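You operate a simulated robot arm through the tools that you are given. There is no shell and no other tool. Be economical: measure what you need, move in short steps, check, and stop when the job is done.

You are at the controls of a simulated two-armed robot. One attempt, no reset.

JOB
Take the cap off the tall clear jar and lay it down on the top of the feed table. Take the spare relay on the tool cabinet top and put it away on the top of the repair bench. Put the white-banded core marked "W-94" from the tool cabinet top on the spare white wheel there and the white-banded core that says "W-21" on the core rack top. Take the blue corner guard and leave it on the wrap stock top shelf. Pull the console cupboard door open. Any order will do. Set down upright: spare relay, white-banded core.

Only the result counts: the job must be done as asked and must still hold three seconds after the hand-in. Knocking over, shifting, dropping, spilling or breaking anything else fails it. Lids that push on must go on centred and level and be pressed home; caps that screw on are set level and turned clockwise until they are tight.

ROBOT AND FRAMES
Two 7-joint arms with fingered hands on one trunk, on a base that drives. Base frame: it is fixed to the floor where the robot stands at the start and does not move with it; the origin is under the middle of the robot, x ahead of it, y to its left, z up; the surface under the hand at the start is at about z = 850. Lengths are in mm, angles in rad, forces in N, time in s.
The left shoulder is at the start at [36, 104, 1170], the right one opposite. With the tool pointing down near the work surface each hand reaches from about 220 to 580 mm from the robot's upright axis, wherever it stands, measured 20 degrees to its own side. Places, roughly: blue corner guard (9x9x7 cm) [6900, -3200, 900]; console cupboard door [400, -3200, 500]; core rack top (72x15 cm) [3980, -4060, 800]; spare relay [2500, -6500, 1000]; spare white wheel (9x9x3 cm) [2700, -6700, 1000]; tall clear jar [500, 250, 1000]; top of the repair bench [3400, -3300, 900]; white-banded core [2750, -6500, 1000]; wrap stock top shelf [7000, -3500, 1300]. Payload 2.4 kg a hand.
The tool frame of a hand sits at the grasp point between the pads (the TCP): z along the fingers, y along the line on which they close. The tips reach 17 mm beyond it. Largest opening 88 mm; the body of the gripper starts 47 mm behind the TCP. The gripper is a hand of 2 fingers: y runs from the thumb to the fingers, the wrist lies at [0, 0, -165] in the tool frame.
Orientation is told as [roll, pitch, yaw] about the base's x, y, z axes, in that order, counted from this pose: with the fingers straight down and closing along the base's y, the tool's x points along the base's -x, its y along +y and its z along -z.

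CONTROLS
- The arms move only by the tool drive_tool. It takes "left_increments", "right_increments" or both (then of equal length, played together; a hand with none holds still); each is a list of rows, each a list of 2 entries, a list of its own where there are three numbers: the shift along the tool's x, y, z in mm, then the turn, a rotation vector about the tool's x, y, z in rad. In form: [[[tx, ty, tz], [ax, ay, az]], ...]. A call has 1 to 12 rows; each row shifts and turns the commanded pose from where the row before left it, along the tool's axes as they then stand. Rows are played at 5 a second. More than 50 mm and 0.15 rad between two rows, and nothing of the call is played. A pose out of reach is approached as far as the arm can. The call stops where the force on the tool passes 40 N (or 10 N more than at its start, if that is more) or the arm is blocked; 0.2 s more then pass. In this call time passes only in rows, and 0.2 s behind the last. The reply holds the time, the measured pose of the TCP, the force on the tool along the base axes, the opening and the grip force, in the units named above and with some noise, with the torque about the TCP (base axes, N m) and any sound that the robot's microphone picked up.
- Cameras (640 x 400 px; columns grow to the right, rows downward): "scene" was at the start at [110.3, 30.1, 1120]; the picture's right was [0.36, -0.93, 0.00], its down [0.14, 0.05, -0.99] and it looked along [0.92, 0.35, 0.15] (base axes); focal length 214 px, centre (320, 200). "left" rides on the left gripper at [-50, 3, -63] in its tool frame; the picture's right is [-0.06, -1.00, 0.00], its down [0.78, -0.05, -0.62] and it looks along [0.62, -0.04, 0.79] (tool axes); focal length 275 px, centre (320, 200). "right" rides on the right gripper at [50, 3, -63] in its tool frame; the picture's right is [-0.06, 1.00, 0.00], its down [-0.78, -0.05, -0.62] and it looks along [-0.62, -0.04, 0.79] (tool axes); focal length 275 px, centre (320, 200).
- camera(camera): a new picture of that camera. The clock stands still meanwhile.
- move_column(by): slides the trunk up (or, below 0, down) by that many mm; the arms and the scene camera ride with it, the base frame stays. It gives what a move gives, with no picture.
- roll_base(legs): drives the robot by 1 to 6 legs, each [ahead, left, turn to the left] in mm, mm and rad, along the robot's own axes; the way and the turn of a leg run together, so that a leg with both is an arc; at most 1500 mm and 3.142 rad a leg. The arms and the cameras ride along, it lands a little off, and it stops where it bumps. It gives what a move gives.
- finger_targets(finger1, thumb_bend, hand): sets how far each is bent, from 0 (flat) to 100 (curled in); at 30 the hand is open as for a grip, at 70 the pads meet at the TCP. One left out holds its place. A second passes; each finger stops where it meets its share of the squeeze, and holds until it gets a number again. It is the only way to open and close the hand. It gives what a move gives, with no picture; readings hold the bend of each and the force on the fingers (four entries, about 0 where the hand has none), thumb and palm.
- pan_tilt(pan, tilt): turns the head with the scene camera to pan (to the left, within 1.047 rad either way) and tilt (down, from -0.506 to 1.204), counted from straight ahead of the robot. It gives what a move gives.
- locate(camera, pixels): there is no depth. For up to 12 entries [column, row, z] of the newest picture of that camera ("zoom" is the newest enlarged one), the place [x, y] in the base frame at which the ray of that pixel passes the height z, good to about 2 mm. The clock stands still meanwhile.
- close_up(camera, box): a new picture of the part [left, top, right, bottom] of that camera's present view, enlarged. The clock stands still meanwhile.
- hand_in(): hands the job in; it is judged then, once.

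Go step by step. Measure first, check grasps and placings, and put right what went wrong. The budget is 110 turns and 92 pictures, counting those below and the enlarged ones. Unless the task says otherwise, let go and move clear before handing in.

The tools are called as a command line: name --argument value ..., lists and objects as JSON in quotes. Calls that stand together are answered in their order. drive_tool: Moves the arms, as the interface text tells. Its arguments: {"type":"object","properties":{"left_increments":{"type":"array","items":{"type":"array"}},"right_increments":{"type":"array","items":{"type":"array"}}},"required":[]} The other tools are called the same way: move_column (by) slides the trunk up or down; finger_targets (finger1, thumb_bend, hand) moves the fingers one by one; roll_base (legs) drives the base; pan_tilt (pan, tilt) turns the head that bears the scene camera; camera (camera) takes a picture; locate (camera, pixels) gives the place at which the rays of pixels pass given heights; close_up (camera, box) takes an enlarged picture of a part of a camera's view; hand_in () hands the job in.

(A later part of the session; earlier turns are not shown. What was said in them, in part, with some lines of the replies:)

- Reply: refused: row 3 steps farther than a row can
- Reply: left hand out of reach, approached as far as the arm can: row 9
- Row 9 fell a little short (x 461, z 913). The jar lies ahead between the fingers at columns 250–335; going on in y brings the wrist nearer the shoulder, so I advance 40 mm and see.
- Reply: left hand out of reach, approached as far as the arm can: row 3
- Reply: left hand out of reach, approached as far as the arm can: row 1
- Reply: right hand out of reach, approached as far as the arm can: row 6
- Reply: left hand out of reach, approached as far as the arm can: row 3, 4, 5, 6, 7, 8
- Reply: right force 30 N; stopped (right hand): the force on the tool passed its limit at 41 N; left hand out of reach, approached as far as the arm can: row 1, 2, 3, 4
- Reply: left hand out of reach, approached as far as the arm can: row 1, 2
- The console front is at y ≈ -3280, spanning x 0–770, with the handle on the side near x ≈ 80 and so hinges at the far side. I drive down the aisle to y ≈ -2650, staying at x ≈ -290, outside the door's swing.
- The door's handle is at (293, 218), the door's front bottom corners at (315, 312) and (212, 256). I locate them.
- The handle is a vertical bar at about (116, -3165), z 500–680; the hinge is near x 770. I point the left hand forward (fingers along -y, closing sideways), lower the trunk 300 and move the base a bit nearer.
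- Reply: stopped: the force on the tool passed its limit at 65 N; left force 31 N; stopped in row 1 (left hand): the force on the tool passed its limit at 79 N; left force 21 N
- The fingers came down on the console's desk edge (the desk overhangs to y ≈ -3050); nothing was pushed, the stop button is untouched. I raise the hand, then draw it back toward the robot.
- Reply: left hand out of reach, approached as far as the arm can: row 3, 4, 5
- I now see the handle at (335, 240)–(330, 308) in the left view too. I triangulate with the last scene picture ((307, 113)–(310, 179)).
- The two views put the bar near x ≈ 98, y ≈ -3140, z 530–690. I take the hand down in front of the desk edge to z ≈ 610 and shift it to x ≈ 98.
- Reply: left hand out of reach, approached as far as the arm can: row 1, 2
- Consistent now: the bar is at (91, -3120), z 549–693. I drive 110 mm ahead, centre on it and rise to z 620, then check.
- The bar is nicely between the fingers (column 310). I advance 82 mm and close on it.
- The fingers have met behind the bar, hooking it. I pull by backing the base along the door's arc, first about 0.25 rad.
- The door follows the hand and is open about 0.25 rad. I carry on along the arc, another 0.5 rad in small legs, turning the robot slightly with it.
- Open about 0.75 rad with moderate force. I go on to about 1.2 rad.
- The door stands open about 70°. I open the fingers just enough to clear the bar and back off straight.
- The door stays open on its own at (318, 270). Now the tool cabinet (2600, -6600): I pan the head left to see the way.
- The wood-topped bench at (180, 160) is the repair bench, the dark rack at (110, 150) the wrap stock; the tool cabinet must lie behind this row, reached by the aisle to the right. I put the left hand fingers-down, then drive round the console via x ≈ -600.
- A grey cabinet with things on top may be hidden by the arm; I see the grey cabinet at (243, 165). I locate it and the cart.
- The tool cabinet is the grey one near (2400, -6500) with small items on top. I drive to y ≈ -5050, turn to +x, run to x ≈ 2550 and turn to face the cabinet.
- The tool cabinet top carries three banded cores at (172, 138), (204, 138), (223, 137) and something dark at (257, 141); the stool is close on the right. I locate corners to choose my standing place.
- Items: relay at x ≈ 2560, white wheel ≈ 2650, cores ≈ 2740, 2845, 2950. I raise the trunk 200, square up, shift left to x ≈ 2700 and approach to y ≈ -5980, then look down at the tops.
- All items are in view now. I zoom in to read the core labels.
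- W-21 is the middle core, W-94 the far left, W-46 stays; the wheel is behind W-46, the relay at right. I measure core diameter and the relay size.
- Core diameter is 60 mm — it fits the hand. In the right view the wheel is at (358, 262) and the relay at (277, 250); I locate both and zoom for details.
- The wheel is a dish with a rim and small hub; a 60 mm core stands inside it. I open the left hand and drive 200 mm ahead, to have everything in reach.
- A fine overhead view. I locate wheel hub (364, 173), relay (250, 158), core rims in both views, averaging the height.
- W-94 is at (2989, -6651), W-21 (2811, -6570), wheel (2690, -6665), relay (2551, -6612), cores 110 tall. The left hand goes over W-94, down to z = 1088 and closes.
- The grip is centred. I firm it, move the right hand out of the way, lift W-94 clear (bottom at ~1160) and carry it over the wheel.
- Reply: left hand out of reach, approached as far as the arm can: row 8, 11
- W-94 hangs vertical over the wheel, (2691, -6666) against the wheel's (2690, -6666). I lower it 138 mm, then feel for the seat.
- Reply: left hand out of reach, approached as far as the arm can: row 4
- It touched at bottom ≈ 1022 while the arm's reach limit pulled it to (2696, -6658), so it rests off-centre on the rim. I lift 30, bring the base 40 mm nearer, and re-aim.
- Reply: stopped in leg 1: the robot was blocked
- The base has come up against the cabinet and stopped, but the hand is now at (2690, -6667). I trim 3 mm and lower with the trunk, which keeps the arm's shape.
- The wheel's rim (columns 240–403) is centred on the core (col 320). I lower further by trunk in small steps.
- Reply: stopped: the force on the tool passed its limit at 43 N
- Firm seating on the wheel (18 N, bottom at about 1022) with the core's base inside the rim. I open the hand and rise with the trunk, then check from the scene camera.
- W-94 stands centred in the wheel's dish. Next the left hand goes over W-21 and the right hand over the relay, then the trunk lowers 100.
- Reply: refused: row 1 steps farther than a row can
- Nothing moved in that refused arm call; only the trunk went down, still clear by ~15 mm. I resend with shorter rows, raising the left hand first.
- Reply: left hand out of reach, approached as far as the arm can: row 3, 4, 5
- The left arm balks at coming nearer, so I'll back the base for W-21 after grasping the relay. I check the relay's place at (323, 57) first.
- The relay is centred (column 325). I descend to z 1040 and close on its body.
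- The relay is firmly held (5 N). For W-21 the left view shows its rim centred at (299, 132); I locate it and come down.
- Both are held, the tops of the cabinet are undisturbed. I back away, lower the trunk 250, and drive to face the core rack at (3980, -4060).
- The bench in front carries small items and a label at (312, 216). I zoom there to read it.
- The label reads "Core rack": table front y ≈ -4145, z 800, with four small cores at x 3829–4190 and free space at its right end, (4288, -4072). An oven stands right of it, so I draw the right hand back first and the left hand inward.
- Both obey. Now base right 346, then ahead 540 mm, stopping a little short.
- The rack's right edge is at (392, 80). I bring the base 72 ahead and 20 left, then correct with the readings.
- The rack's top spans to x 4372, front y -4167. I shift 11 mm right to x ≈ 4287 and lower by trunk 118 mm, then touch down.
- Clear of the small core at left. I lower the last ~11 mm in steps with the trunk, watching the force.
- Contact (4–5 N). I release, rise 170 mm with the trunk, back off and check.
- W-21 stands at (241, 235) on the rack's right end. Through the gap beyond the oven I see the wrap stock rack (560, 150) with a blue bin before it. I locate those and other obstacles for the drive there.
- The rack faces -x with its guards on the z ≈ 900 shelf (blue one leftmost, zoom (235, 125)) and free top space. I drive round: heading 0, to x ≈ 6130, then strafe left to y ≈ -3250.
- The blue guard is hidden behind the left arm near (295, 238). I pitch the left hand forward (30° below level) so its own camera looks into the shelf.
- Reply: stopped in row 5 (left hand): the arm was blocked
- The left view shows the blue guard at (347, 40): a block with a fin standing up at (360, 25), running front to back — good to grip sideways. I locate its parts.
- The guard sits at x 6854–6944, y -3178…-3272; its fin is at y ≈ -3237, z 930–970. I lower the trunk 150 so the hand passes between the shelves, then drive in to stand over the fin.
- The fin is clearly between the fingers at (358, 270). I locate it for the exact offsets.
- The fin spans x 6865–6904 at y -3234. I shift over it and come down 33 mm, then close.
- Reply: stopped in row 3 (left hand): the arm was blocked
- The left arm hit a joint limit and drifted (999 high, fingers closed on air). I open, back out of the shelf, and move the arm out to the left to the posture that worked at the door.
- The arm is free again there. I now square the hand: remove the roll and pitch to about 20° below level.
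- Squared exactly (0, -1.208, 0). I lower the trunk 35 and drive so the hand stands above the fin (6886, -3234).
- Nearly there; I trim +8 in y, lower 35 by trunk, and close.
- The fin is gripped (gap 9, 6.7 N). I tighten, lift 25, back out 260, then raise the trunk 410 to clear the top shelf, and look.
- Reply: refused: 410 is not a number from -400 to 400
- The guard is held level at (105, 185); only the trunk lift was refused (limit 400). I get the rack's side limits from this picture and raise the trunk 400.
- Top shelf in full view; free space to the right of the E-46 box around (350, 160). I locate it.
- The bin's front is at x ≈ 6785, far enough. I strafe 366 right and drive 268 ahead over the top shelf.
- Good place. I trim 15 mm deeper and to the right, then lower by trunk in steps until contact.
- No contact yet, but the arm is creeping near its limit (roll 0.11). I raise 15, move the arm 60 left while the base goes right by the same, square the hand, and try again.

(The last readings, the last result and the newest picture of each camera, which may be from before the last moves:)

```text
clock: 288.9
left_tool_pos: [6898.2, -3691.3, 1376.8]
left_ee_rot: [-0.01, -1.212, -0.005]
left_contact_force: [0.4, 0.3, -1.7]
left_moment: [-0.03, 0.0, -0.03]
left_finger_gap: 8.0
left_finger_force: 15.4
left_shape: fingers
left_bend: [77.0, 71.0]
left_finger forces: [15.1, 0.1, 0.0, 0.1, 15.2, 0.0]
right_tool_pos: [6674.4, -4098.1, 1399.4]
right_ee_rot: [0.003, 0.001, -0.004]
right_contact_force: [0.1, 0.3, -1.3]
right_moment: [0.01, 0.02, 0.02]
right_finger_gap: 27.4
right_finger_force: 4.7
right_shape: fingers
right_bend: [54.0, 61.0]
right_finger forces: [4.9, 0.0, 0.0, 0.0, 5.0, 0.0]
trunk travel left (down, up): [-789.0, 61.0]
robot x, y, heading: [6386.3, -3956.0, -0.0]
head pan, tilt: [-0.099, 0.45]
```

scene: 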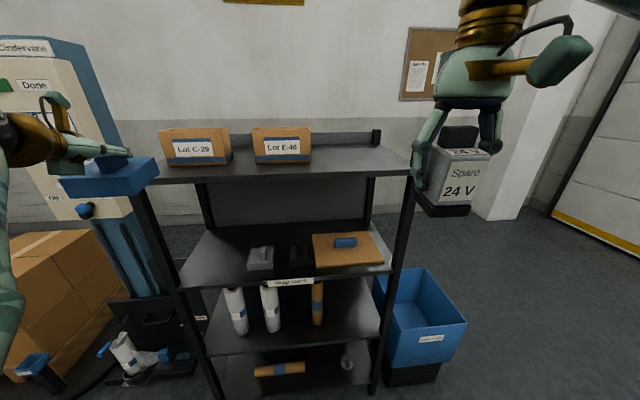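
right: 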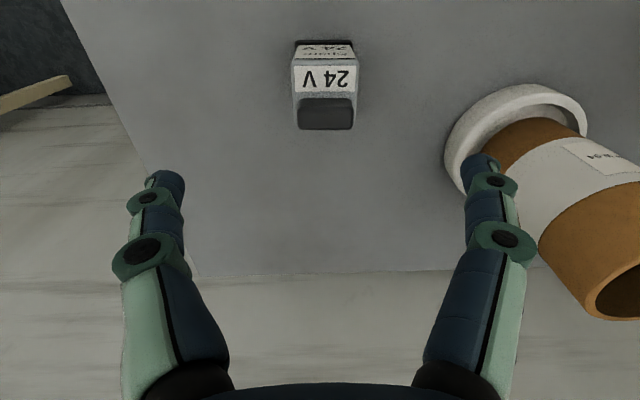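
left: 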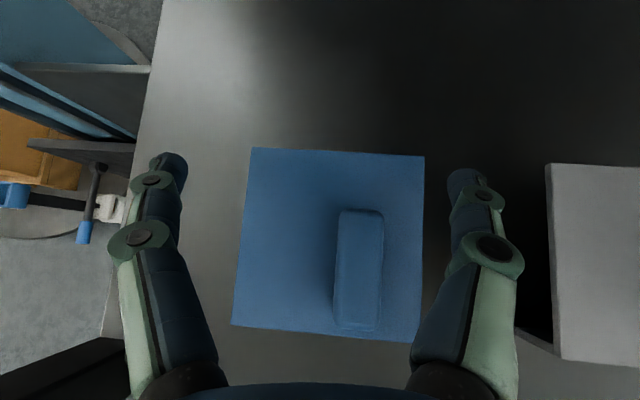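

Squared at (6898, -3691, 1377). I lower again stepwise until contact.

move_column --by -20

move_column --by -4

move_column --by -4

move_column --by -4

```text
clock: 289.6
left_tool_pos: [6897.8, -3690.7, 1356.2]
left_ee_rot: [-0.008, -1.212, -0.006]
left_contact_force: [0.2, -0.2, -0.8]
left_moment: [-0.01, 0.0, -0.02]
left_finger_gap: 8.1
left_finger_force: 15.4
left_shape: fingers
left_bend: [77.0, 71.0]
left_finger forces: [15.1, 0.0, 0.0, 0.0, 15.2, 0.0]
right_tool_pos: [6673.4, -4098.8, 1377.5]
right_ee_rot: [0.004, 0.001, -0.005]
right_contact_force: [0.4, 0.6, -1.1]
right_moment: [0.0, 0.01, 0.0]
right_finger_gap: 27.3
right_finger_force: 4.8
right_shape: fingers
right_bend: [54.0, 61.0]
right_finger forces: [5.0, 0.0, 0.0, 0.0, 5.0, 0.1]
trunk travel left (down, up): [-769.0, 81.0]
robot x, y, heading: [6383.2, -3955.6, -0.001]
head pan, tilt: [-0.099, 0.45]
```

```text
clock: 290.1
left_tool_pos: [6898.4, -3690.5, 1351.9]
left_ee_rot: [-0.008, -1.211, -0.009]
left_contact_force: [-0.2, 0.3, -0.4]
left_moment: [0.0, -0.01, 0.0]
left_finger_gap: 7.7
left_finger_force: 14.9
left_shape: fingers
left_bend: [77.0, 71.0]
left_finger forces: [15.2, 0.0, 0.1, 0.0, 15.3, 0.1]
right_tool_pos: [6674.8, -4099.5, 1373.6]
right_ee_rot: [0.003, 0.0, -0.002]
right_contact_force: [0.8, 1.0, -0.7]
right_moment: [0.03, -0.02, 0.02]
right_finger_gap: 27.4
right_finger_force: 5.0
right_shape: fingers
right_bend: [54.0, 61.0]
right_finger forces: [5.0, 0.1, 0.0, 0.0, 4.9, 0.0]
trunk travel left (down, up): [-765.0, 85.0]
robot x, y, heading: [6387.6, -3954.4, -0.005]
head pan, tilt: [-0.099, 0.45]
```

```text
clock: 290.7
left_tool_pos: [6898.1, -3690.9, 1348.5]
left_ee_rot: [-0.007, -1.212, -0.009]
left_contact_force: [0.1, 0.0, -0.6]
left_moment: [0.01, 0.01, -0.02]
left_finger_gap: 7.4
left_finger_force: 14.7
left_shape: fingers
left_bend: [77.0, 71.0]
left_finger forces: [15.2, 0.0, 0.0, 0.1, 15.1, 0.0]
right_tool_pos: [6674.6, -4099.1, 1369.2]
right_ee_rot: [0.004, 0.001, -0.002]
right_contact_force: [0.9, -0.4, -0.5]
right_moment: [-0.01, -0.01, 0.02]
right_finger_gap: 27.0
right_finger_force: 4.6
right_shape: fingers
right_bend: [54.0, 61.0]
right_finger forces: [5.0, 0.1, 0.0, 0.0, 5.0, 0.0]
trunk travel left (down, up): [-761.0, 89.0]
robot x, y, heading: [6383.7, -3956.8, -0.002]
head pan, tilt: [-0.099, 0.45]
```

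```text
clock: 291.2
left_tool_pos: [6897.9, -3690.7, 1344.4]
left_ee_rot: [-0.006, -1.212, -0.009]
left_contact_force: [-0.1, -0.6, -1.1]
left_moment: [-0.02, 0.01, 0.01]
left_finger_gap: 7.5
left_finger_force: 15.2
left_shape: fingers
left_bend: [77.0, 71.0]
left_finger forces: [15.2, 0.0, 0.0, 0.0, 15.2, 0.0]
right_tool_pos: [6674.6, -4098.8, 1364.3]
right_ee_rot: [0.003, 0.002, -0.004]
right_contact_force: [0.3, -0.2, -1.2]
right_moment: [0.0, 0.01, -0.02]
right_finger_gap: 27.1
right_finger_force: 4.8
right_shape: fingers
right_bend: [54.0, 61.0]
right_finger forces: [5.0, 0.0, 0.0, 0.1, 5.1, 0.0]
trunk travel left (down, up): [-757.0, 93.0]
robot x, y, heading: [6385.6, -3950.5, -0.005]
head pan, tilt: [-0.099, 0.45]
```

No contact yet (bottom ≈ 1288); the shelf is a bit lower, as the picture suggested. I go on in steps.

move_column --by -4

move_column --by -4

move_column --by -4

move_column --by -4

```text
clock: 291.7
left_tool_pos: [6898.8, -3690.8, 1339.2]
left_ee_rot: [-0.004, -1.213, -0.01]
left_contact_force: [0.5, -0.1, -1.0]
left_moment: [0.0, -0.03, -0.01]
left_finger_gap: 7.8
left_finger_force: 15.8
left_shape: fingers
left_bend: [77.0, 71.0]
left_finger forces: [15.3, 0.0, 0.0, 0.0, 15.2, 0.0]
right_tool_pos: [6674.4, -4099.1, 1361.1]
right_ee_rot: [0.004, 0.001, -0.002]
right_contact_force: [-0.3, -0.5, -0.5]
right_moment: [0.03, -0.01, 0.01]
right_finger_gap: 27.1
right_finger_force: 5.2
right_shape: fingers
right_bend: [54.0, 61.0]
right_finger forces: [5.0, 0.1, 0.1, 0.0, 5.0, 0.0]
trunk travel left (down, up): [-753.0, 97.0]
robot x, y, heading: [6384.9, -3955.4, -0.001]
head pan, tilt: [-0.099, 0.45]
```

```text
clock: 292.3
left_tool_pos: [6897.4, -3691.2, 1336.0]
left_ee_rot: [-0.006, -1.213, -0.008]
left_contact_force: [-0.5, -0.3, -0.9]
left_moment: [-0.01, 0.04, 0.04]
left_finger_gap: 7.9
left_finger_force: 15.1
left_shape: fingers
left_bend: [77.0, 71.0]
left_finger forces: [15.3, 0.0, 0.0, 0.0, 15.3, 0.0]
right_tool_pos: [6675.1, -4099.1, 1358.2]
right_ee_rot: [0.004, 0.002, -0.005]
right_contact_force: [-0.2, -0.1, -0.7]
right_moment: [0.01, 0.04, -0.01]
right_finger_gap: 27.2
right_finger_force: 4.8
right_shape: fingers
right_bend: [54.0, 61.0]
right_finger forces: [5.1, 0.1, 0.1, 0.0, 5.0, 0.0]
trunk travel left (down, up): [-749.0, 101.0]
robot x, y, heading: [6384.6, -3954.4, -0.005]
head pan, tilt: [-0.099, 0.45]
```

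```text
clock: 292.8
left_tool_pos: [6898.3, -3690.2, 1333.3]
left_ee_rot: [-0.003, -1.216, -0.011]
left_contact_force: [1.9, 0.1, 10.0]
left_moment: [-0.04, -0.09, 0.0]
left_finger_gap: 7.6
left_finger_force: 15.1
left_shape: fingers
left_bend: [77.0, 72.0]
left_finger forces: [15.5, 0.1, 0.1, 0.1, 15.6, 0.0]
right_tool_pos: [6674.6, -4099.8, 1353.9]
right_ee_rot: [0.002, 0.001, -0.003]
right_contact_force: [0.1, 0.2, -1.1]
right_moment: [-0.01, -0.01, -0.01]
right_finger_gap: 27.1
right_finger_force: 5.4
right_shape: fingers
right_bend: [54.0, 61.0]
right_finger forces: [5.0, 0.0, 0.0, 0.0, 5.0, 0.0]
trunk travel left (down, up): [-745.0, 105.0]
robot x, y, heading: [6382.2, -3956.5, -0.002]
head pan, tilt: [-0.099, 0.45]
```

```text
clock: 293.3
left_tool_pos: [6897.4, -3690.6, 1330.3]
left_ee_rot: [-0.001, -1.219, -0.011]
left_contact_force: [3.4, 1.5, 22.5]
left_moment: [0.09, -0.22, -0.02]
left_finger_gap: 7.7
left_finger_force: 15.7
left_shape: fingers
left_bend: [78.0, 73.0]
left_finger forces: [16.1, 0.0, 0.0, 0.1, 15.4, 0.0]
right_tool_pos: [6672.8, -4099.3, 1349.7]
right_ee_rot: [0.004, -0.001, -0.007]
right_contact_force: [0.1, 0.8, -0.1]
right_moment: [0.04, -0.01, 0.04]
right_finger_gap: 27.2
right_finger_force: 5.2
right_shape: fingers
right_bend: [54.0, 61.0]
right_finger forces: [4.9, 0.1, 0.1, 0.1, 5.0, 0.0]
trunk travel left (down, up): [-741.0, 109.0]
robot x, y, heading: [6388.1, -3951.2, -0.005]
head pan, tilt: [-0.099, 0.45]
```

Contact with 22 N, level: the guard stands on the top shelf. I open, rise 60 and back out, then verify with one picture.

move_column --by 2

finger_targets --hand "left" --finger1 48 --thumb_bend 48

move_column --by 90

roll_base --legs '[[-350, 0, 0]]'

pan_tilt --pan 0.25 --tilt 0.4

camera --camera "scene"

```text
clock: 293.8
left_tool_pos: [6897.0, -3691.6, 1329.5]
left_ee_rot: [-0.003, -1.213, -0.01]
left_contact_force: [3.9, 0.9, 18.3]
left_moment: [0.08, -0.17, 0.02]
left_finger_gap: 7.5
left_finger_force: 15.4
left_shape: fingers
left_bend: [78.0, 73.0]
left_finger forces: [15.8, 0.1, 0.0, 0.0, 15.4, 0.0]
right_tool_pos: [6674.0, -4100.3, 1351.1]
right_ee_rot: [0.003, 0.003, -0.003]
right_contact_force: [-0.4, 0.4, -0.4]
right_moment: [0.02, -0.03, -0.01]
right_finger_gap: 27.4
right_finger_force: 5.0
right_shape: fingers
right_bend: [54.0, 61.0]
right_finger forces: [5.0, 0.1, 0.0, 0.0, 5.0, 0.0]
trunk travel left (down, up): [-743.0, 107.0]
robot x, y, heading: [6385.9, -3957.7, -0.005]
head pan, tilt: [-0.099, 0.45]
```

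```text
clock: 294.8
left_tool_pos: [6897.8, -3689.4, 1329.9]
left_ee_rot: [-0.006, -1.211, -0.009]
left_contact_force: [0.3, 0.3, -0.5]
left_moment: [0.0, 0.01, 0.0]
left_finger_gap: 43.2
left_finger_force: 0.1
left_shape: fingers
left_bend: [48.0, 48.0]
left_finger forces: [0.0, 0.0, 0.0, 0.1, 0.0, 0.0]
right_tool_pos: [6673.5, -4098.3, 1351.3]
right_ee_rot: [0.004, 0.004, -0.004]
right_contact_force: [1.4, 0.4, -0.6]
right_moment: [-0.05, 0.04, -0.01]
right_finger_gap: 27.7
right_finger_force: 4.7
right_shape: fingers
right_bend: [54.0, 61.0]
right_finger forces: [5.0, 0.0, 0.1, 0.1, 5.1, 0.1]
trunk travel left (down, up): [-743.0, 107.0]
robot x, y, heading: [6385.0, -3955.3, -0.003]
head pan, tilt: [-0.099, 0.45]
```

```text
clock: 296.1
left_tool_pos: [6898.7, -3690.0, 1419.3]
left_ee_rot: [-0.005, -1.212, -0.009]
left_contact_force: [-0.4, 0.2, -0.3]
left_moment: [0.0, 0.01, -0.02]
left_finger_gap: 43.3
left_finger_force: 0.0
left_shape: fingers
left_bend: [48.0, 48.0]
left_finger forces: [0.0, 0.0, 0.0, 0.1, 0.1, 0.0]
right_tool_pos: [6674.9, -4099.1, 1440.5]
right_ee_rot: [0.005, 0.001, -0.003]
right_contact_force: [0.9, 0.0, -0.5]
right_moment: [0.0, -0.01, 0.02]
right_finger_gap: 27.2
right_finger_force: 5.6
right_shape: fingers
right_bend: [54.0, 61.0]
right_finger forces: [5.1, 0.0, 0.0, 0.1, 5.1, 0.0]
trunk travel left (down, up): [-833.0, 17.0]
robot x, y, heading: [6385.8, -3957.4, -0.005]
head pan, tilt: [-0.099, 0.45]
```

```text
clock: 298.4
left_tool_pos: [6553.0, -3691.4, 1419.6]
left_ee_rot: [-0.005, -1.212, -0.014]
left_contact_force: [0.3, 0.4, -0.2]
left_moment: [-0.02, -0.02, -0.03]
left_finger_gap: 43.4
left_finger_force: 0.1
left_shape: fingers
left_bend: [48.0, 48.0]
left_finger forces: [0.0, 0.0, 0.1, 0.0, 0.1, 0.1]
right_tool_pos: [6326.0, -4099.5, 1442.1]
right_ee_rot: [0.003, 0.002, -0.01]
right_contact_force: [-0.1, 0.5, -0.4]
right_moment: [0.04, 0.01, 0.02]
right_finger_gap: 27.5
right_finger_force: 5.1
right_shape: fingers
right_bend: [54.0, 61.0]
right_finger forces: [5.0, 0.0, 0.0, 0.0, 5.0, 0.0]
trunk travel left (down, up): [-833.0, 17.0]
robot x, y, heading: [6037.7, -3952.7, -0.012]
head pan, tilt: [-0.099, 0.45]
```

```text
clock: 299.2
left_tool_pos: [6553.7, -3691.9, 1420.6]
left_ee_rot: [-0.005, -1.212, -0.017]
left_contact_force: [0.6, -0.2, 1.0]
left_moment: [-0.02, 0.04, 0.03]
left_finger_gap: 43.2
left_finger_force: 0.1
left_shape: fingers
left_bend: [48.0, 48.0]
left_finger forces: [0.0, 0.0, 0.1, 0.0, 0.1, 0.0]
right_tool_pos: [6325.8, -4098.9, 1441.2]
right_ee_rot: [0.003, 0.003, -0.011]
right_contact_force: [0.9, 0.1, -0.9]
right_moment: [0.0, 0.01, 0.0]
right_finger_gap: 27.3
right_finger_force: 4.9
right_shape: fingers
right_bend: [54.0, 61.0]
right_finger forces: [5.0, 0.0, 0.0, 0.1, 5.0, 0.1]
trunk travel left (down, up): [-833.0, 17.0]
robot x, y, heading: [6038.5, -3951.8, -0.013]
head pan, tilt: [0.25, 0.4]
```

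```text
1 pictures are left
```

scene: 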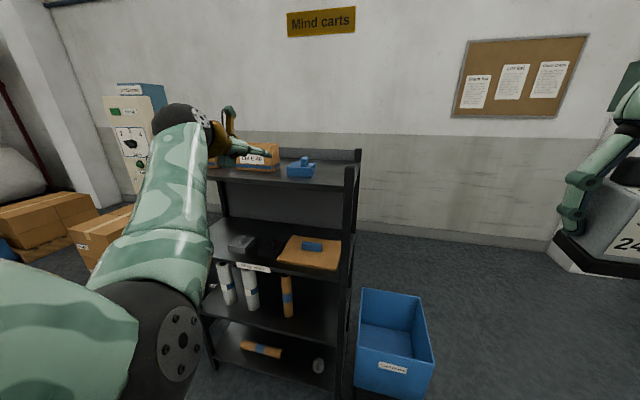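

The blue guard stands on the top shelf at (300, 168). Now the bench: I check floor obstacles to the left (cartons at (80, 240)) from this picture before driving north.

locate --camera "scene" --pixels '[[88, 268, 0], [10, 250, 0], [5, 262, 0], [100, 205, 0], [40, 195, 0], [20, 285, 0]]'

```text
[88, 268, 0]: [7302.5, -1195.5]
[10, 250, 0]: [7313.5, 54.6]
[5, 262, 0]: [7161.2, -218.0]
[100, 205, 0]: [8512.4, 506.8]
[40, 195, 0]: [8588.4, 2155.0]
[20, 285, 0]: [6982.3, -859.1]
```

The way is clear. I strafe north to y ≈ -2150, turn to face -y, and strafe along to x ≈ 3450.

roll_base --legs '[[0, 1500, 0.013], [0, 300, 0], [0, 0, -1.571]]'

roll_base --legs '[[0, -1300, 0], [0, -1290, 0]]'

```text
clock: 312.2
left_tool_pos: [6278.1, -2670.1, 1420.2]
left_ee_rot: [-0.005, -1.211, -1.588]
left_contact_force: [-0.2, -0.6, 1.0]
left_moment: [-0.01, 0.03, -0.02]
left_finger_gap: 43.3
left_finger_force: 0.1
left_shape: fingers
left_bend: [48.0, 48.0]
left_finger forces: [0.1, 0.0, 0.1, 0.0, 0.0, 0.0]
right_tool_pos: [5871.3, -2442.3, 1441.8]
right_ee_rot: [0.005, 0.002, -1.585]
right_contact_force: [0.3, 0.2, -1.2]
right_moment: [0.01, 0.02, 0.0]
right_finger_gap: 27.2
right_finger_force: 5.1
right_shape: fingers
right_bend: [54.0, 61.0]
right_finger forces: [4.9, 0.0, 0.0, 0.0, 4.9, 0.0]
trunk travel left (down, up): [-833.0, 17.0]
robot x, y, heading: [6013.0, -2157.0, -1.581]
head pan, tilt: [0.25, 0.4]
```

```text
clock: 324.8
left_tool_pos: [3692.5, -2611.3, 1420.1]
left_ee_rot: [-0.006, -1.211, -1.592]
left_contact_force: [-0.4, -0.6, 0.4]
left_moment: [-0.02, -0.03, 0.02]
left_finger_gap: 43.6
left_finger_force: 0.1
left_shape: fingers
left_bend: [48.0, 48.0]
left_finger forces: [0.0, 0.1, 0.1, 0.0, 0.0, 0.0]
right_tool_pos: [3287.0, -2381.2, 1440.9]
right_ee_rot: [0.003, 0.003, -1.587]
right_contact_force: [0.0, 0.2, -0.5]
right_moment: [-0.03, 0.04, 0.01]
right_finger_gap: 27.1
right_finger_force: 5.0
right_shape: fingers
right_bend: [54.0, 61.0]
right_finger forces: [4.9, 0.0, 0.0, 0.0, 4.9, 0.0]
trunk travel left (down, up): [-833.0, 17.0]
robot x, y, heading: [3436.3, -2093.4, -1.587]
head pan, tilt: [0.25, 0.4]
```

At (3436, -2093). I move 290 ahead, tilt down, and spend the last picture on the bench top.

roll_base --legs '[[290, 0, 0.016]]'

pan_tilt --pan 0.0 --tilt 0.62

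close_up --camera "scene" --box '[200, 80, 440, 320]'

```text
clock: 326.8
left_tool_pos: [3697.5, -2902.5, 1419.2]
left_ee_rot: [-0.006, -1.209, -1.578]
left_contact_force: [0.6, -0.5, -0.4]
left_moment: [0.0, 0.02, -0.01]
left_finger_gap: 43.3
left_finger_force: 0.1
left_shape: fingers
left_bend: [48.0, 48.0]
left_finger forces: [0.1, 0.0, 0.0, 0.0, 0.1, 0.0]
right_tool_pos: [3288.0, -2679.1, 1440.1]
right_ee_rot: [0.003, 0.003, -1.572]
right_contact_force: [0.1, 0.2, -0.4]
right_moment: [0.01, -0.01, 0.04]
right_finger_gap: 27.1
right_finger_force: 4.3
right_shape: fingers
right_bend: [54.0, 61.0]
right_finger forces: [4.9, 0.1, 0.0, 0.0, 4.9, 0.0]
trunk travel left (down, up): [-833.0, 17.0]
robot x, y, heading: [3430.9, -2389.4, -1.572]
head pan, tilt: [0.25, 0.4]
```

```text
clock: 327.6
left_tool_pos: [3696.6, -2902.2, 1419.9]
left_ee_rot: [-0.006, -1.213, -1.577]
left_contact_force: [-0.7, 0.3, 0.3]
left_moment: [0.02, 0.01, -0.02]
left_finger_gap: 43.2
left_finger_force: 0.0
left_shape: fingers
left_bend: [48.0, 48.0]
left_finger forces: [0.0, 0.1, 0.0, 0.0, 0.0, 0.0]
right_tool_pos: [3288.1, -2678.0, 1441.7]
right_ee_rot: [0.003, 0.002, -1.573]
right_contact_force: [0.2, 0.9, -1.5]
right_moment: [0.01, -0.05, 0.0]
right_finger_gap: 27.2
right_finger_force: 4.7
right_shape: fingers
right_bend: [54.0, 61.0]
right_finger forces: [4.9, 0.1, 0.0, 0.0, 4.9, 0.0]
trunk travel left (down, up): [-833.0, 17.0]
robot x, y, heading: [3433.3, -2388.8, -1.571]
head pan, tilt: [0.0, 0.62]
```

```text
1.67 times, centred on (320, 200) of scene
```

zoom: 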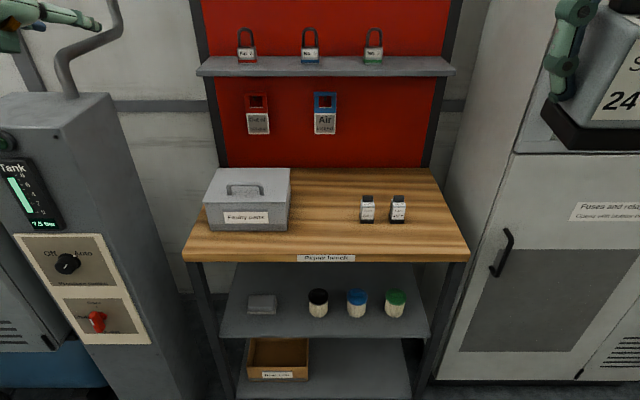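

The repair bench top is clear between the box (right edge column 290) and the two small relays (360). I locate the spot (326, 228) and surroundings.

locate --camera "zoom" --pixels '[[326, 228, 900], [290, 230, 900], [360, 223, 900], [187, 251, 900], [468, 251, 900], [222, 168, 900], [440, 168, 900], [326, 250, 900], [455, 70, 1250], [326, 228, 880], [198, 70, 1250]]'

```text
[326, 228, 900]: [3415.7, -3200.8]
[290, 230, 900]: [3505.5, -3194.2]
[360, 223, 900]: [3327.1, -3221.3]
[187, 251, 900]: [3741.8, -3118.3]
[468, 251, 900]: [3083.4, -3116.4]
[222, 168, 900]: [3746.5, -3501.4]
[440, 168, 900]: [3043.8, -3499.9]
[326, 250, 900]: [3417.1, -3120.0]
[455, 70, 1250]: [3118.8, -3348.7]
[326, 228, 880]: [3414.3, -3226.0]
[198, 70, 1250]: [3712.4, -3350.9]
```

Bench: x 3083–3742, front y -3117; target (3415, -3190). First I fold the left hand back fingers-down out of the way and bring the right hand to a good reach.

drive_tool --left_increments '[[[0, 0, 0], [0, 0.1344, 0]], [[0, 0, 0], [0, 0.1344, 0]], [[0, 0, 0], [0, 0.1344, 0]], [[0, 0, 0], [0, 0.1344, 0]], [[0, 0, 0], [0, 0.1344, 0]], [[0, 0, 0], [0, 0.1344, 0]], [[0, 0, 0], [0, 0.1344, 0]], [[0, 0, 0], [0, 0.1344, 0]], [[0, 0, 0], [0, 0.1344, 0]]]' --right_increments '[[[-15.5, 9.4, 0], [0, 0, 0]], [[-15.5, 9.4, 0], [0, 0, 0]], [[-15.5, 9.4, 0], [0, 0, 0]], [[-15.5, 9.4, 0], [0, 0, 0]], [[-15.5, 9.4, 0], [0, 0, 0]], [[-15.5, 9.4, 0], [0, 0, 0]], [[-15.5, 9.4, 0], [0, 0, 0]], [[-15.5, 9.4, 0], [0, 0, 0]], [[-15.5, 9.4, 0], [0, 0, 0]]]'

drive_tool --left_increments '[[[45, 0, 0], [0, 0, 0]], [[45, 0, 0], [0, 0, 0]], [[45, 0, 0], [0, 0, 0]], [[45, 0, 0], [0, 0, 0]], [[20, 0, 0], [0, 0, 0]]]'

move_column --by -330

```text
clock: 329.6
left_tool_pos: [3699.3, -2903.3, 1419.0]
left_ee_rot: [-0.002, 0.0, -1.582]
left_contact_force: [-0.7, 0.5, 0.2]
left_moment: [0.03, 0.01, -0.02]
left_finger_gap: 43.5
left_finger_force: 0.1
left_shape: fingers
left_bend: [48.0, 48.0]
left_finger forces: [0.0, 0.0, 0.0, 0.1, 0.1, 0.1]
right_tool_pos: [3375.5, -2819.1, 1441.6]
right_ee_rot: [0.001, 0.002, -1.575]
right_contact_force: [0.8, -0.3, -0.3]
right_moment: [-0.01, 0.0, -0.02]
right_finger_gap: 27.2
right_finger_force: 5.6
right_shape: fingers
right_bend: [54.0, 61.0]
right_finger forces: [5.0, 0.1, 0.0, 0.1, 5.0, 0.1]
trunk travel left (down, up): [-833.0, 17.0]
robot x, y, heading: [3433.8, -2389.6, -1.576]
head pan, tilt: [0.0, 0.62]
```

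```text
clock: 330.8
left_tool_pos: [3728.7, -2714.3, 1410.8]
left_ee_rot: [-0.001, -0.002, -1.582]
left_contact_force: [-0.5, -0.5, 0.3]
left_moment: [-0.01, -0.02, 0.01]
left_finger_gap: 43.6
left_finger_force: 0.1
left_shape: fingers
left_bend: [48.0, 48.0]
left_finger forces: [0.0, 0.1, 0.0, 0.0, 0.0, 0.0]
left hand out of reach, approached as far as the arm can: row 3, 4, 5
right_tool_pos: [3373.4, -2818.3, 1442.2]
right_ee_rot: [0.003, 0.002, -1.574]
right_contact_force: [0.5, 0.3, -0.7]
right_moment: [0.0, -0.02, 0.03]
right_finger_gap: 27.1
right_finger_force: 5.0
right_shape: fingers
right_bend: [54.0, 61.0]
right_finger forces: [4.9, 0.1, 0.0, 0.0, 5.1, 0.0]
trunk travel left (down, up): [-833.0, 17.0]
robot x, y, heading: [3433.8, -2388.6, -1.567]
head pan, tilt: [0.0, 0.62]
```

```text
clock: 334.0
left_tool_pos: [3732.2, -2717.7, 1082.6]
left_ee_rot: [-0.001, -0.002, -1.583]
left_contact_force: [-1.0, 0.4, -0.8]
left_moment: [0.01, -0.01, 0.02]
left_finger_gap: 43.4
left_finger_force: 0.0
left_shape: fingers
left_bend: [48.0, 48.0]
left_finger forces: [0.0, 0.0, 0.1, 0.0, 0.1, 0.0]
right_tool_pos: [3373.2, -2817.0, 1112.0]
right_ee_rot: [0.003, 0.002, -1.574]
right_contact_force: [-0.5, -0.8, -0.8]
right_moment: [0.04, -0.03, 0.0]
right_finger_gap: 27.3
right_finger_force: 4.9
right_shape: fingers
right_bend: [54.0, 61.0]
right_finger forces: [5.1, 0.1, 0.1, 0.0, 5.0, 0.0]
trunk travel left (down, up): [-503.0, 347.0]
robot x, y, heading: [3432.3, -2390.0, -1.571]
head pan, tilt: [0.0, 0.62]
```

Before driving in I check the tank pillar's position on the left from the zoom picture.

locate --camera "zoom" --pixels '[[112, 100, 1300], [112, 100, 1200], [195, 395, 300], [195, 395, 200], [60, 128, 1300], [60, 128, 1200], [152, 345, 700], [152, 345, 600], [152, 345, 500]]'

```text
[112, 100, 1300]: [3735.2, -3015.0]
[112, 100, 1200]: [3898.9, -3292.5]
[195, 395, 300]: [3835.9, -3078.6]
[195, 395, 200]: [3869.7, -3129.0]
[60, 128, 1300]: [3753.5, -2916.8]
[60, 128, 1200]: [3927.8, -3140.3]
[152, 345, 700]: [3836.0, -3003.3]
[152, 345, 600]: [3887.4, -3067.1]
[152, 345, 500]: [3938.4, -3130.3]
```

The pillar's near corner is around (3870, -3100); I bring the left hand 100 inward, then drive in 365 ahead and 42 left with the relay high.

drive_tool --left_increments '[[[0, -35, 0], [0, 0, 0]], [[0, -35, 0], [0, 0, 0]], [[0, -30, 0], [0, 0, 0]]]'

roll_base --legs '[[0, 42, 0], [200, 0, 0], [165, 0, 0]]'

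```text
clock: 334.8
left_tool_pos: [3708.8, -2754.7, 1062.3]
left_ee_rot: [-0.001, -0.001, -1.583]
left_contact_force: [0.2, 0.1, 0.4]
left_moment: [-0.02, 0.03, 0.0]
left_finger_gap: 43.5
left_finger_force: 0.0
left_shape: fingers
left_bend: [48.0, 48.0]
left_finger forces: [0.0, 0.0, 0.1, 0.0, 0.0, 0.0]
left hand out of reach, approached as far as the arm can: row 1, 2, 3
right_tool_pos: [3372.3, -2817.7, 1110.4]
right_ee_rot: [0.003, 0.0, -1.574]
right_contact_force: [-0.2, -0.5, -1.1]
right_moment: [0.02, 0.01, 0.02]
right_finger_gap: 27.3
right_finger_force: 5.2
right_shape: fingers
right_bend: [54.0, 61.0]
right_finger forces: [5.0, 0.0, 0.0, 0.1, 4.9, 0.0]
trunk travel left (down, up): [-503.0, 347.0]
robot x, y, heading: [3434.0, -2388.8, -1.571]
head pan, tilt: [0.0, 0.62]
```

```text
clock: 337.9
left_tool_pos: [3751.5, -3120.7, 1062.3]
left_ee_rot: [-0.003, -0.002, -1.58]
left_contact_force: [0.6, 0.7, -0.3]
left_moment: [0.03, 0.02, -0.03]
left_finger_gap: 43.7
left_finger_force: 0.0
left_shape: fingers
left_bend: [48.0, 48.0]
left_finger forces: [0.1, 0.1, 0.0, 0.0, 0.0, 0.0]
right_tool_pos: [3415.5, -3183.4, 1111.1]
right_ee_rot: [0.004, 0.004, -1.571]
right_contact_force: [-1.0, 0.4, -1.2]
right_moment: [-0.01, 0.0, -0.01]
right_finger_gap: 27.2
right_finger_force: 5.0
right_shape: fingers
right_bend: [54.0, 61.0]
right_finger forces: [4.9, 0.0, 0.1, 0.0, 5.0, 0.0]
trunk travel left (down, up): [-503.0, 347.0]
robot x, y, heading: [3473.6, -2755.4, -1.57]
head pan, tilt: [0.0, 0.62]
```

In position, nothing touched. I lower the relay with the right arm 148 mm, to about 25 above the bench.

drive_tool --right_increments '[[[3, 0, 40], [0, 0, 0]], [[0, 0, 40], [0, 0, 0]], [[0, 0, 40], [0, 0, 0]], [[0, 0, 28], [0, 0, 0]]]'

drive_tool --right_increments '[[[0, 0, 5], [0, 0, 0]], [[0, 0, 4], [0, 0, 0]]]'

drive_tool --right_increments '[[[0, 0, 4], [0, 0, 0]], [[0, 0, 3], [0, 0, 0]]]'

```text
clock: 338.9
left_tool_pos: [3751.6, -3120.3, 1062.6]
left_ee_rot: [-0.003, -0.003, -1.58]
left_contact_force: [0.9, 0.6, 0.8]
left_moment: [-0.03, 0.0, -0.02]
left_finger_gap: 43.6
left_finger_force: 0.2
left_shape: fingers
left_bend: [48.0, 48.0]
left_finger forces: [0.0, 0.1, 0.0, 0.0, 0.0, 0.0]
right_tool_pos: [3418.7, -3179.6, 962.7]
right_ee_rot: [0.004, 0.001, -1.57]
right_contact_force: [-0.1, 0.4, -0.2]
right_moment: [0.02, 0.0, 0.01]
right_finger_gap: 26.9
right_finger_force: 5.2
right_shape: fingers
right_bend: [54.0, 61.0]
right_finger forces: [5.0, 0.0, 0.0, 0.0, 5.0, 0.0]
trunk travel left (down, up): [-503.0, 347.0]
robot x, y, heading: [3469.1, -2753.6, -1.573]
head pan, tilt: [0.0, 0.62]
```

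```text
clock: 339.5
left_tool_pos: [3751.7, -3120.4, 1062.3]
left_ee_rot: [0.0, -0.002, -1.578]
left_contact_force: [-0.3, -0.2, -0.5]
left_moment: [0.02, 0.01, -0.01]
left_finger_gap: 43.5
left_finger_force: 0.1
left_shape: fingers
left_bend: [48.0, 48.0]
left_finger forces: [0.1, 0.1, 0.0, 0.0, 0.0, 0.0]
right_tool_pos: [3416.7, -3179.5, 952.7]
right_ee_rot: [0.004, 0.001, -1.571]
right_contact_force: [0.2, -0.3, -0.4]
right_moment: [-0.01, 0.03, -0.04]
right_finger_gap: 27.2
right_finger_force: 5.2
right_shape: fingers
right_bend: [54.0, 61.0]
right_finger forces: [5.0, 0.0, 0.1, 0.1, 5.1, 0.1]
trunk travel left (down, up): [-503.0, 347.0]
robot x, y, heading: [3471.6, -2753.1, -1.574]
head pan, tilt: [0.0, 0.62]
```

```text
clock: 340.1
left_tool_pos: [3752.3, -3120.2, 1062.4]
left_ee_rot: [-0.001, -0.003, -1.578]
left_contact_force: [-0.3, -0.3, -1.5]
left_moment: [0.0, 0.01, 0.0]
left_finger_gap: 43.6
left_finger_force: 0.1
left_shape: fingers
left_bend: [48.0, 48.0]
left_finger forces: [0.0, 0.0, 0.0, 0.0, 0.1, 0.0]
right_tool_pos: [3415.8, -3179.7, 947.0]
right_ee_rot: [0.004, 0.002, -1.57]
right_contact_force: [0.3, -0.6, -0.7]
right_moment: [0.0, -0.02, -0.01]
right_finger_gap: 27.2
right_finger_force: 5.1
right_shape: fingers
right_bend: [54.0, 61.0]
right_finger forces: [5.1, 0.1, 0.0, 0.1, 5.0, 0.1]
trunk travel left (down, up): [-503.0, 347.0]
robot x, y, heading: [3473.4, -2757.0, -1.567]
head pan, tilt: [0.0, 0.62]
```

Level and no contact yet (bottom ≈ 908). I continue in 3–4 mm steps.

drive_tool --right_increments '[[[0, 0, 4], [0, 0, 0]]]'

drive_tool --right_increments '[[[0, 0, 3], [0, 0, 0]]]'

drive_tool --right_increments '[[[0, 0, 2], [0, 0, 0]]]'

```text
clock: 340.5
left_tool_pos: [3751.4, -3120.0, 1063.1]
left_ee_rot: [-0.001, -0.003, -1.58]
left_contact_force: [-0.1, 0.2, -0.3]
left_moment: [-0.01, 0.0, -0.03]
left_finger_gap: 43.4
left_finger_force: 0.1
left_shape: fingers
left_bend: [48.0, 48.0]
left_finger forces: [0.1, 0.1, 0.0, 0.0, 0.0, 0.1]
right_tool_pos: [3415.4, -3178.7, 943.4]
right_ee_rot: [0.003, 0.002, -1.571]
right_contact_force: [0.3, -0.1, -0.4]
right_moment: [0.02, 0.0, 0.01]
right_finger_gap: 27.3
right_finger_force: 5.2
right_shape: fingers
right_bend: [54.0, 61.0]
right_finger forces: [5.0, 0.0, 0.1, 0.1, 5.1, 0.0]
trunk travel left (down, up): [-503.0, 347.0]
robot x, y, heading: [3472.4, -2754.0, -1.572]
head pan, tilt: [0.0, 0.62]
```

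```text
clock: 340.9
left_tool_pos: [3752.9, -3121.0, 1062.4]
left_ee_rot: [-0.002, -0.003, -1.58]
left_contact_force: [0.2, 0.7, 0.0]
left_moment: [0.03, 0.01, 0.04]
left_finger_gap: 43.5
left_finger_force: 0.1
left_shape: fingers
left_bend: [48.0, 48.0]
left_finger forces: [0.0, 0.0, 0.0, 0.0, 0.0, 0.1]
right_tool_pos: [3416.4, -3178.9, 939.6]
right_ee_rot: [0.004, 0.001, -1.572]
right_contact_force: [-0.1, 0.1, -0.6]
right_moment: [0.01, 0.01, -0.01]
right_finger_gap: 27.4
right_finger_force: 5.2
right_shape: fingers
right_bend: [54.0, 61.0]
right_finger forces: [4.9, 0.0, 0.1, 0.1, 5.1, 0.1]
trunk travel left (down, up): [-503.0, 347.0]
robot x, y, heading: [3471.2, -2757.6, -1.574]
head pan, tilt: [0.0, 0.62]
```

```text
clock: 341.3
left_tool_pos: [3751.5, -3120.2, 1062.6]
left_ee_rot: [-0.002, -0.003, -1.581]
left_contact_force: [-0.2, 0.1, -0.4]
left_moment: [-0.02, 0.01, 0.03]
left_finger_gap: 43.7
left_finger_force: 0.1
left_shape: fingers
left_bend: [48.0, 48.0]
left_finger forces: [0.0, 0.0, 0.0, 0.1, 0.0, 0.0]
right_tool_pos: [3415.9, -3179.7, 937.5]
right_ee_rot: [0.003, 0.001, -1.572]
right_contact_force: [-0.6, 0.8, -0.7]
right_moment: [0.0, 0.0, 0.0]
right_finger_gap: 27.4
right_finger_force: 5.8
right_shape: fingers
right_bend: [54.0, 61.0]
right_finger forces: [5.0, 0.0, 0.0, 0.0, 5.0, 0.1]
trunk travel left (down, up): [-503.0, 347.0]
robot x, y, heading: [3474.1, -2755.6, -1.57]
head pan, tilt: [0.0, 0.62]
5 turns are left
```

Five turns remain, so I lower in more 2 mm steps at once, watching for contact.

drive_tool --right_increments '[[[0, 0, 2], [0, 0, 0]]]'

drive_tool --right_increments '[[[0, 0, 2], [0, 0, 0]]]'

drive_tool --right_increments '[[[0, 0, 2], [0, 0, 0]]]'

drive_tool --right_increments '[[[0, 0, 2], [0, 0, 0]]]'

drive_tool --right_increments '[[[0, 0, 2], [0, 0, 0]]]'

```text
clock: 341.7
left_tool_pos: [3752.5, -3120.7, 1062.8]
left_ee_rot: [-0.002, -0.001, -1.578]
left_contact_force: [-0.5, -0.1, -0.4]
left_moment: [-0.01, 0.0, -0.06]
left_finger_gap: 43.6
left_finger_force: 0.1
left_shape: fingers
left_bend: [48.0, 48.0]
left_finger forces: [0.1, 0.0, 0.0, 0.0, 0.0, 0.0]
right_tool_pos: [3416.2, -3180.4, 934.8]
right_ee_rot: [0.003, 0.003, -1.572]
right_contact_force: [0.9, -0.1, -1.0]
right_moment: [-0.02, 0.0, -0.02]
right_finger_gap: 27.8
right_finger_force: 4.8
right_shape: fingers
right_bend: [54.0, 61.0]
right_finger forces: [5.1, 0.0, 0.1, 0.1, 4.9, 0.0]
trunk travel left (down, up): [-503.0, 347.0]
robot x, y, heading: [3470.3, -2754.0, -1.573]
head pan, tilt: [0.0, 0.62]
```

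```text
clock: 342.1
left_tool_pos: [3751.5, -3119.0, 1063.6]
left_ee_rot: [-0.002, -0.003, -1.579]
left_contact_force: [-0.4, 0.1, 1.0]
left_moment: [0.0, 0.01, 0.02]
left_finger_gap: 43.4
left_finger_force: 0.1
left_shape: fingers
left_bend: [48.0, 48.0]
left_finger forces: [0.0, 0.0, 0.0, 0.1, 0.0, 0.1]
right_tool_pos: [3416.4, -3178.8, 933.8]
right_ee_rot: [0.003, 0.003, -1.571]
right_contact_force: [-0.8, 0.5, -1.0]
right_moment: [0.02, 0.01, -0.01]
right_finger_gap: 27.3
right_finger_force: 5.2
right_shape: fingers
right_bend: [54.0, 61.0]
right_finger forces: [5.0, 0.0, 0.1, 0.0, 5.0, 0.1]
trunk travel left (down, up): [-503.0, 347.0]
robot x, y, heading: [3472.9, -2754.1, -1.573]
head pan, tilt: [0.0, 0.62]
```

```text
clock: 342.5
left_tool_pos: [3752.9, -3119.1, 1062.3]
left_ee_rot: [0.0, -0.001, -1.579]
left_contact_force: [-0.3, 0.4, -0.3]
left_moment: [0.02, 0.02, -0.01]
left_finger_gap: 43.6
left_finger_force: 0.0
left_shape: fingers
left_bend: [48.0, 48.0]
left_finger forces: [0.1, 0.2, 0.1, 0.0, 0.1, 0.0]
right_tool_pos: [3416.3, -3180.4, 931.8]
right_ee_rot: [0.005, 0.003, -1.571]
right_contact_force: [-0.5, 0.0, -0.5]
right_moment: [0.0, 0.01, -0.02]
right_finger_gap: 27.4
right_finger_force: 5.5
right_shape: fingers
right_bend: [54.0, 61.0]
right_finger forces: [5.0, 0.1, 0.0, 0.0, 5.0, 0.0]
trunk travel left (down, up): [-503.0, 347.0]
robot x, y, heading: [3476.3, -2756.3, -1.573]
head pan, tilt: [0.0, 0.62]
```

```text
clock: 342.9
left_tool_pos: [3751.4, -3120.7, 1062.5]
left_ee_rot: [-0.002, -0.001, -1.579]
left_contact_force: [0.5, 0.5, 1.1]
left_moment: [-0.02, -0.01, 0.01]
left_finger_gap: 43.5
left_finger_force: 0.0
left_shape: fingers
left_bend: [48.0, 48.0]
left_finger forces: [0.0, 0.1, 0.1, 0.1, 0.0, 0.0]
right_tool_pos: [3415.1, -3180.6, 929.3]
right_ee_rot: [0.002, 0.003, -1.57]
right_contact_force: [-0.1, -0.3, -0.8]
right_moment: [0.03, 0.0, -0.01]
right_finger_gap: 27.4
right_finger_force: 5.3
right_shape: fingers
right_bend: [54.0, 61.0]
right_finger forces: [4.9, 0.0, 0.0, 0.1, 4.9, 0.0]
trunk travel left (down, up): [-503.0, 347.0]
robot x, y, heading: [3473.0, -2753.5, -1.574]
head pan, tilt: [0.0, 0.62]
```

```text
clock: 343.3
left_tool_pos: [3752.8, -3119.4, 1063.9]
left_ee_rot: [-0.002, -0.002, -1.58]
left_contact_force: [-0.3, 0.7, -0.8]
left_moment: [0.01, -0.02, -0.02]
left_finger_gap: 43.7
left_finger_force: 0.0
left_shape: fingers
left_bend: [48.0, 48.0]
left_finger forces: [0.1, 0.0, 0.1, 0.0, 0.0, 0.1]
right_tool_pos: [3415.5, -3180.6, 928.3]
right_ee_rot: [0.005, 0.002, -1.571]
right_contact_force: [0.4, -0.7, -0.5]
right_moment: [-0.01, -0.01, 0.02]
right_finger_gap: 27.3
right_finger_force: 4.6
right_shape: fingers
right_bend: [54.0, 61.0]
right_finger forces: [4.9, 0.0, 0.0, 0.0, 4.9, 0.0]
trunk travel left (down, up): [-503.0, 347.0]
robot x, y, heading: [3473.2, -2756.4, -1.569]
head pan, tilt: [0.0, 0.62]
4 turns are left
```

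Still free (bottom ≈ 889). I continue with more small steps in this turn.

drive_tool --right_increments '[[[0, 0, 3], [0, 0, 0]]]'

drive_tool --right_increments '[[[0, 0, 2], [0, 0, 0]]]'

drive_tool --right_increments '[[[0, 0, 2], [0, 0, 0]]]'

drive_tool --right_increments '[[[0, 0, 2], [0, 0, 0]]]'

drive_tool --right_increments '[[[0, 0, 2], [0, 0, 0]]]'

drive_tool --right_increments '[[[0, 0, 2], [0, 0, 0]]]'

drive_tool --right_increments '[[[0, 0, 2], [0, 0, 0]]]'

```text
clock: 343.7
left_tool_pos: [3752.3, -3120.3, 1063.7]
left_ee_rot: [-0.003, -0.002, -1.58]
left_contact_force: [-0.6, -0.5, 0.1]
left_moment: [0.04, 0.0, -0.01]
left_finger_gap: 43.5
left_finger_force: 0.1
left_shape: fingers
left_bend: [48.0, 48.0]
left_finger forces: [0.0, 0.0, 0.1, 0.0, 0.1, 0.0]
right_tool_pos: [3416.5, -3180.9, 924.3]
right_ee_rot: [0.004, 0.001, -1.571]
right_contact_force: [0.7, 0.2, -0.5]
right_moment: [0.01, 0.02, -0.02]
right_finger_gap: 27.1
right_finger_force: 5.1
right_shape: fingers
right_bend: [54.0, 61.0]
right_finger forces: [5.0, 0.0, 0.0, 0.1, 4.9, 0.0]
trunk travel left (down, up): [-503.0, 347.0]
robot x, y, heading: [3472.2, -2753.6, -1.57]
head pan, tilt: [0.0, 0.62]
```

```text
clock: 344.1
left_tool_pos: [3752.4, -3119.0, 1062.5]
left_ee_rot: [-0.002, -0.002, -1.579]
left_contact_force: [-0.9, 0.4, -0.3]
left_moment: [-0.01, 0.0, -0.01]
left_finger_gap: 43.6
left_finger_force: 0.1
left_shape: fingers
left_bend: [48.0, 48.0]
left_finger forces: [0.0, 0.0, 0.0, 0.0, 0.0, 0.1]
right_tool_pos: [3415.9, -3180.4, 924.4]
right_ee_rot: [0.006, 0.0, -1.571]
right_contact_force: [0.4, 0.3, 0.0]
right_moment: [-0.04, -0.01, 0.0]
right_finger_gap: 27.1
right_finger_force: 5.3
right_shape: fingers
right_bend: [54.0, 61.0]
right_finger forces: [5.0, 0.1, 0.1, 0.1, 5.0, 0.0]
trunk travel left (down, up): [-503.0, 347.0]
robot x, y, heading: [3474.5, -2758.2, -1.569]
head pan, tilt: [0.0, 0.62]
```

```text
clock: 344.5
left_tool_pos: [3753.2, -3119.7, 1062.7]
left_ee_rot: [-0.001, -0.002, -1.58]
left_contact_force: [-0.1, 0.5, 0.8]
left_moment: [0.04, 0.02, -0.06]
left_finger_gap: 43.5
left_finger_force: 0.0
left_shape: fingers
left_bend: [48.0, 48.0]
left_finger forces: [0.1, 0.0, 0.0, 0.1, 0.0, 0.1]
right_tool_pos: [3416.0, -3182.8, 922.3]
right_ee_rot: [0.004, 0.0, -1.572]
right_contact_force: [-0.6, -0.1, -0.3]
right_moment: [-0.05, -0.01, 0.02]
right_finger_gap: 27.4
right_finger_force: 5.0
right_shape: fingers
right_bend: [54.0, 61.0]
right_finger forces: [5.0, 0.0, 0.0, 0.1, 5.0, 0.1]
trunk travel left (down, up): [-503.0, 347.0]
robot x, y, heading: [3476.3, -2753.8, -1.57]
head pan, tilt: [0.0, 0.62]
```

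```text
clock: 344.9
left_tool_pos: [3752.6, -3119.6, 1063.7]
left_ee_rot: [-0.001, -0.002, -1.579]
left_contact_force: [-0.2, 0.0, 0.2]
left_moment: [-0.01, 0.03, 0.01]
left_finger_gap: 43.5
left_finger_force: 0.1
left_shape: fingers
left_bend: [48.0, 48.0]
left_finger forces: [0.0, 0.0, 0.0, 0.0, 0.1, 0.0]
right_tool_pos: [3415.0, -3180.0, 919.6]
right_ee_rot: [0.003, 0.001, -1.571]
right_contact_force: [0.1, 0.3, -0.4]
right_moment: [0.0, 0.0, -0.01]
right_finger_gap: 27.5
right_finger_force: 4.9
right_shape: fingers
right_bend: [54.0, 61.0]
right_finger forces: [5.0, 0.0, 0.0, 0.0, 5.0, 0.0]
trunk travel left (down, up): [-503.0, 347.0]
robot x, y, heading: [3471.3, -2752.6, -1.572]
head pan, tilt: [0.0, 0.62]
```

```text
clock: 345.3
left_tool_pos: [3752.8, -3119.9, 1062.5]
left_ee_rot: [-0.003, -0.002, -1.58]
left_contact_force: [1.0, 0.1, 0.5]
left_moment: [-0.01, 0.02, 0.01]
left_finger_gap: 43.7
left_finger_force: 0.0
left_shape: fingers
left_bend: [48.0, 48.0]
left_finger forces: [0.0, 0.1, 0.1, 0.0, 0.0, 0.0]
right_tool_pos: [3415.1, -3182.0, 918.6]
right_ee_rot: [0.003, 0.002, -1.57]
right_contact_force: [-1.1, -0.8, -0.2]
right_moment: [-0.03, -0.01, -0.02]
right_finger_gap: 27.4
right_finger_force: 5.2
right_shape: fingers
right_bend: [54.0, 61.0]
right_finger forces: [5.1, 0.1, 0.1, 0.1, 5.2, 0.0]
trunk travel left (down, up): [-503.0, 347.0]
robot x, y, heading: [3470.4, -2757.2, -1.572]
head pan, tilt: [0.0, 0.62]
```

```text
clock: 345.7
left_tool_pos: [3751.0, -3120.1, 1063.0]
left_ee_rot: [-0.001, -0.002, -1.578]
left_contact_force: [0.0, -0.2, -0.1]
left_moment: [-0.01, 0.01, 0.02]
left_finger_gap: 43.6
left_finger_force: 0.0
left_shape: fingers
left_bend: [48.0, 48.0]
left_finger forces: [0.0, 0.1, 0.0, 0.1, 0.0, 0.0]
right_tool_pos: [3415.7, -3181.4, 916.0]
right_ee_rot: [0.004, -0.001, -1.571]
right_contact_force: [-1.6, -1.0, 7.7]
right_moment: [-0.02, 0.02, -0.04]
right_finger_gap: 26.9
right_finger_force: 6.4
right_shape: fingers
right_bend: [57.0, 61.0]
right_finger forces: [5.5, 0.0, 0.0, 0.1, 6.6, 0.1]
trunk travel left (down, up): [-503.0, 347.0]
robot x, y, heading: [3473.2, -2752.3, -1.573]
head pan, tilt: [0.0, 0.62]
```

```text
clock: 346.1
left_tool_pos: [3752.5, -3118.9, 1063.5]
left_ee_rot: [-0.002, -0.002, -1.58]
left_contact_force: [0.1, 0.4, 0.0]
left_moment: [-0.03, -0.01, -0.03]
left_finger_gap: 43.2
left_finger_force: 0.1
left_shape: fingers
left_bend: [48.0, 48.0]
left_finger forces: [0.1, 0.0, 0.0, 0.0, 0.0, 0.0]
right_tool_pos: [3416.3, -3181.6, 913.2]
right_ee_rot: [0.004, 0.002, -1.572]
right_contact_force: [-1.4, -1.2, 8.3]
right_moment: [0.01, 0.01, 0.0]
right_finger_gap: 27.1
right_finger_force: 5.6
right_shape: fingers
right_bend: [57.0, 61.0]
right_finger forces: [5.4, 0.0, 0.0, 0.0, 6.8, 0.0]
trunk travel left (down, up): [-503.0, 347.0]
robot x, y, heading: [3473.5, -2753.7, -1.567]
head pan, tilt: [0.0, 0.62]
3 turns are left
```

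Contact: 8 N from below with no tilt moment — the relay stands on the bench (z ≈ 879). I open, rise straight up and back away.

finger_targets --hand "right" --finger1 34 --thumb_bend 34

drive_tool --right_increments '[[[0, 0, -20], [0, 0, 0]], [[0, 0, -40], [0, 0, 0]], [[0, 0, -45], [0, 0, 0]], [[0, 0, -45], [0, 0, 0]]]'

roll_base --legs '[[-400, 0, 0]]'

```text
clock: 347.1
left_tool_pos: [3753.3, -3119.3, 1061.9]
left_ee_rot: [-0.003, -0.001, -1.579]
left_contact_force: [-0.4, -0.4, -0.9]
left_moment: [0.0, 0.01, 0.0]
left_finger_gap: 43.2
left_finger_force: 0.1
left_shape: fingers
left_bend: [48.0, 48.0]
left_finger forces: [0.1, 0.0, 0.1, 0.0, 0.1, 0.0]
right_tool_pos: [3417.6, -3179.3, 914.2]
right_ee_rot: [0.003, 0.002, -1.57]
right_contact_force: [-0.3, 0.1, -0.8]
right_moment: [0.02, 0.0, -0.02]
right_finger_gap: 74.8
right_finger_force: 0.0
right_shape: fingers
right_bend: [34.0, 34.0]
right_finger forces: [0.0, 0.0, 0.0, 0.0, 0.0, 0.0]
trunk travel left (down, up): [-503.0, 347.0]
robot x, y, heading: [3472.9, -2757.2, -1.568]
head pan, tilt: [0.0, 0.62]
```

```text
clock: 348.1
left_tool_pos: [3751.5, -3119.4, 1062.8]
left_ee_rot: [-0.001, -0.002, -1.58]
left_contact_force: [-0.3, 0.0, -0.5]
left_moment: [0.0, 0.03, 0.02]
left_finger_gap: 43.5
left_finger_force: 0.1
left_shape: fingers
left_bend: [48.0, 48.0]
left_finger forces: [0.0, 0.0, 0.0, 0.0, 0.0, 0.0]
right_tool_pos: [3416.1, -3179.0, 1062.3]
right_ee_rot: [0.003, 0.003, -1.572]
right_contact_force: [0.3, 0.0, 0.5]
right_moment: [0.03, 0.0, 0.01]
right_finger_gap: 74.7
right_finger_force: 0.1
right_shape: fingers
right_bend: [34.0, 34.0]
right_finger forces: [0.0, 0.1, 0.1, 0.0, 0.0, 0.0]
trunk travel left (down, up): [-503.0, 347.0]
robot x, y, heading: [3468.0, -2756.2, -1.571]
head pan, tilt: [0.0, 0.62]
```

```text
clock: 350.7
left_tool_pos: [3753.2, -2701.6, 1062.5]
left_ee_rot: [-0.003, -0.001, -1.568]
left_contact_force: [-0.2, -0.6, -0.4]
left_moment: [0.0, 0.02, -0.01]
left_finger_gap: 43.6
left_finger_force: 0.1
left_shape: fingers
left_bend: [48.0, 48.0]
left_finger forces: [0.1, 0.0, 0.0, 0.1, 0.0, 0.0]
right_tool_pos: [3418.0, -2765.0, 1063.2]
right_ee_rot: [0.003, 0.002, -1.561]
right_contact_force: [0.9, -0.6, 0.5]
right_moment: [-0.01, 0.01, 0.03]
right_finger_gap: 74.7
right_finger_force: 0.1
right_shape: fingers
right_bend: [34.0, 34.0]
right_finger forces: [0.0, 0.1, 0.0, 0.0, 0.1, 0.1]
trunk travel left (down, up): [-503.0, 347.0]
robot x, y, heading: [3469.5, -2338.3, -1.558]
head pan, tilt: [0.0, 0.62]
2 turns are left
```

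The relay was released with no side force, both hands are empty and clear, and all items are placed; I hand in.

hand_in

```text
The job is handed in.
```

I did all six parts of the job and handed it in, though I had no pictures left to check the spare relay after letting go of it.

- **Jar cap:** unscrewed and lying flat on the feed table. The jar still stands there, open. It leaned in my grip while I unscrewed the cap, so it may be a few millimetres from where it started.
- **Spare relay:** set upright on the repair bench top. The force readings showed it standing level before I opened the hand.
- **Core W-94:** standing upright, centred on the spare white wheel on the tool cabinet.
- **Core W-21:** standing upright at the right-hand end of the core rack top.
- **Blue corner guard:** on the wrap stock top shelf, to the right of the boxes.
- **Console cupboard door:** pulled open to about 70 degrees, and it stayed there.

While lowering the left hand, I put its fingers down on the front edge of the console desk, next to the emergency stop. The pictures after that show nothing moved and the button not pressed. The base also came up against the tool cabinet once and stopped, and nothing on top moved.
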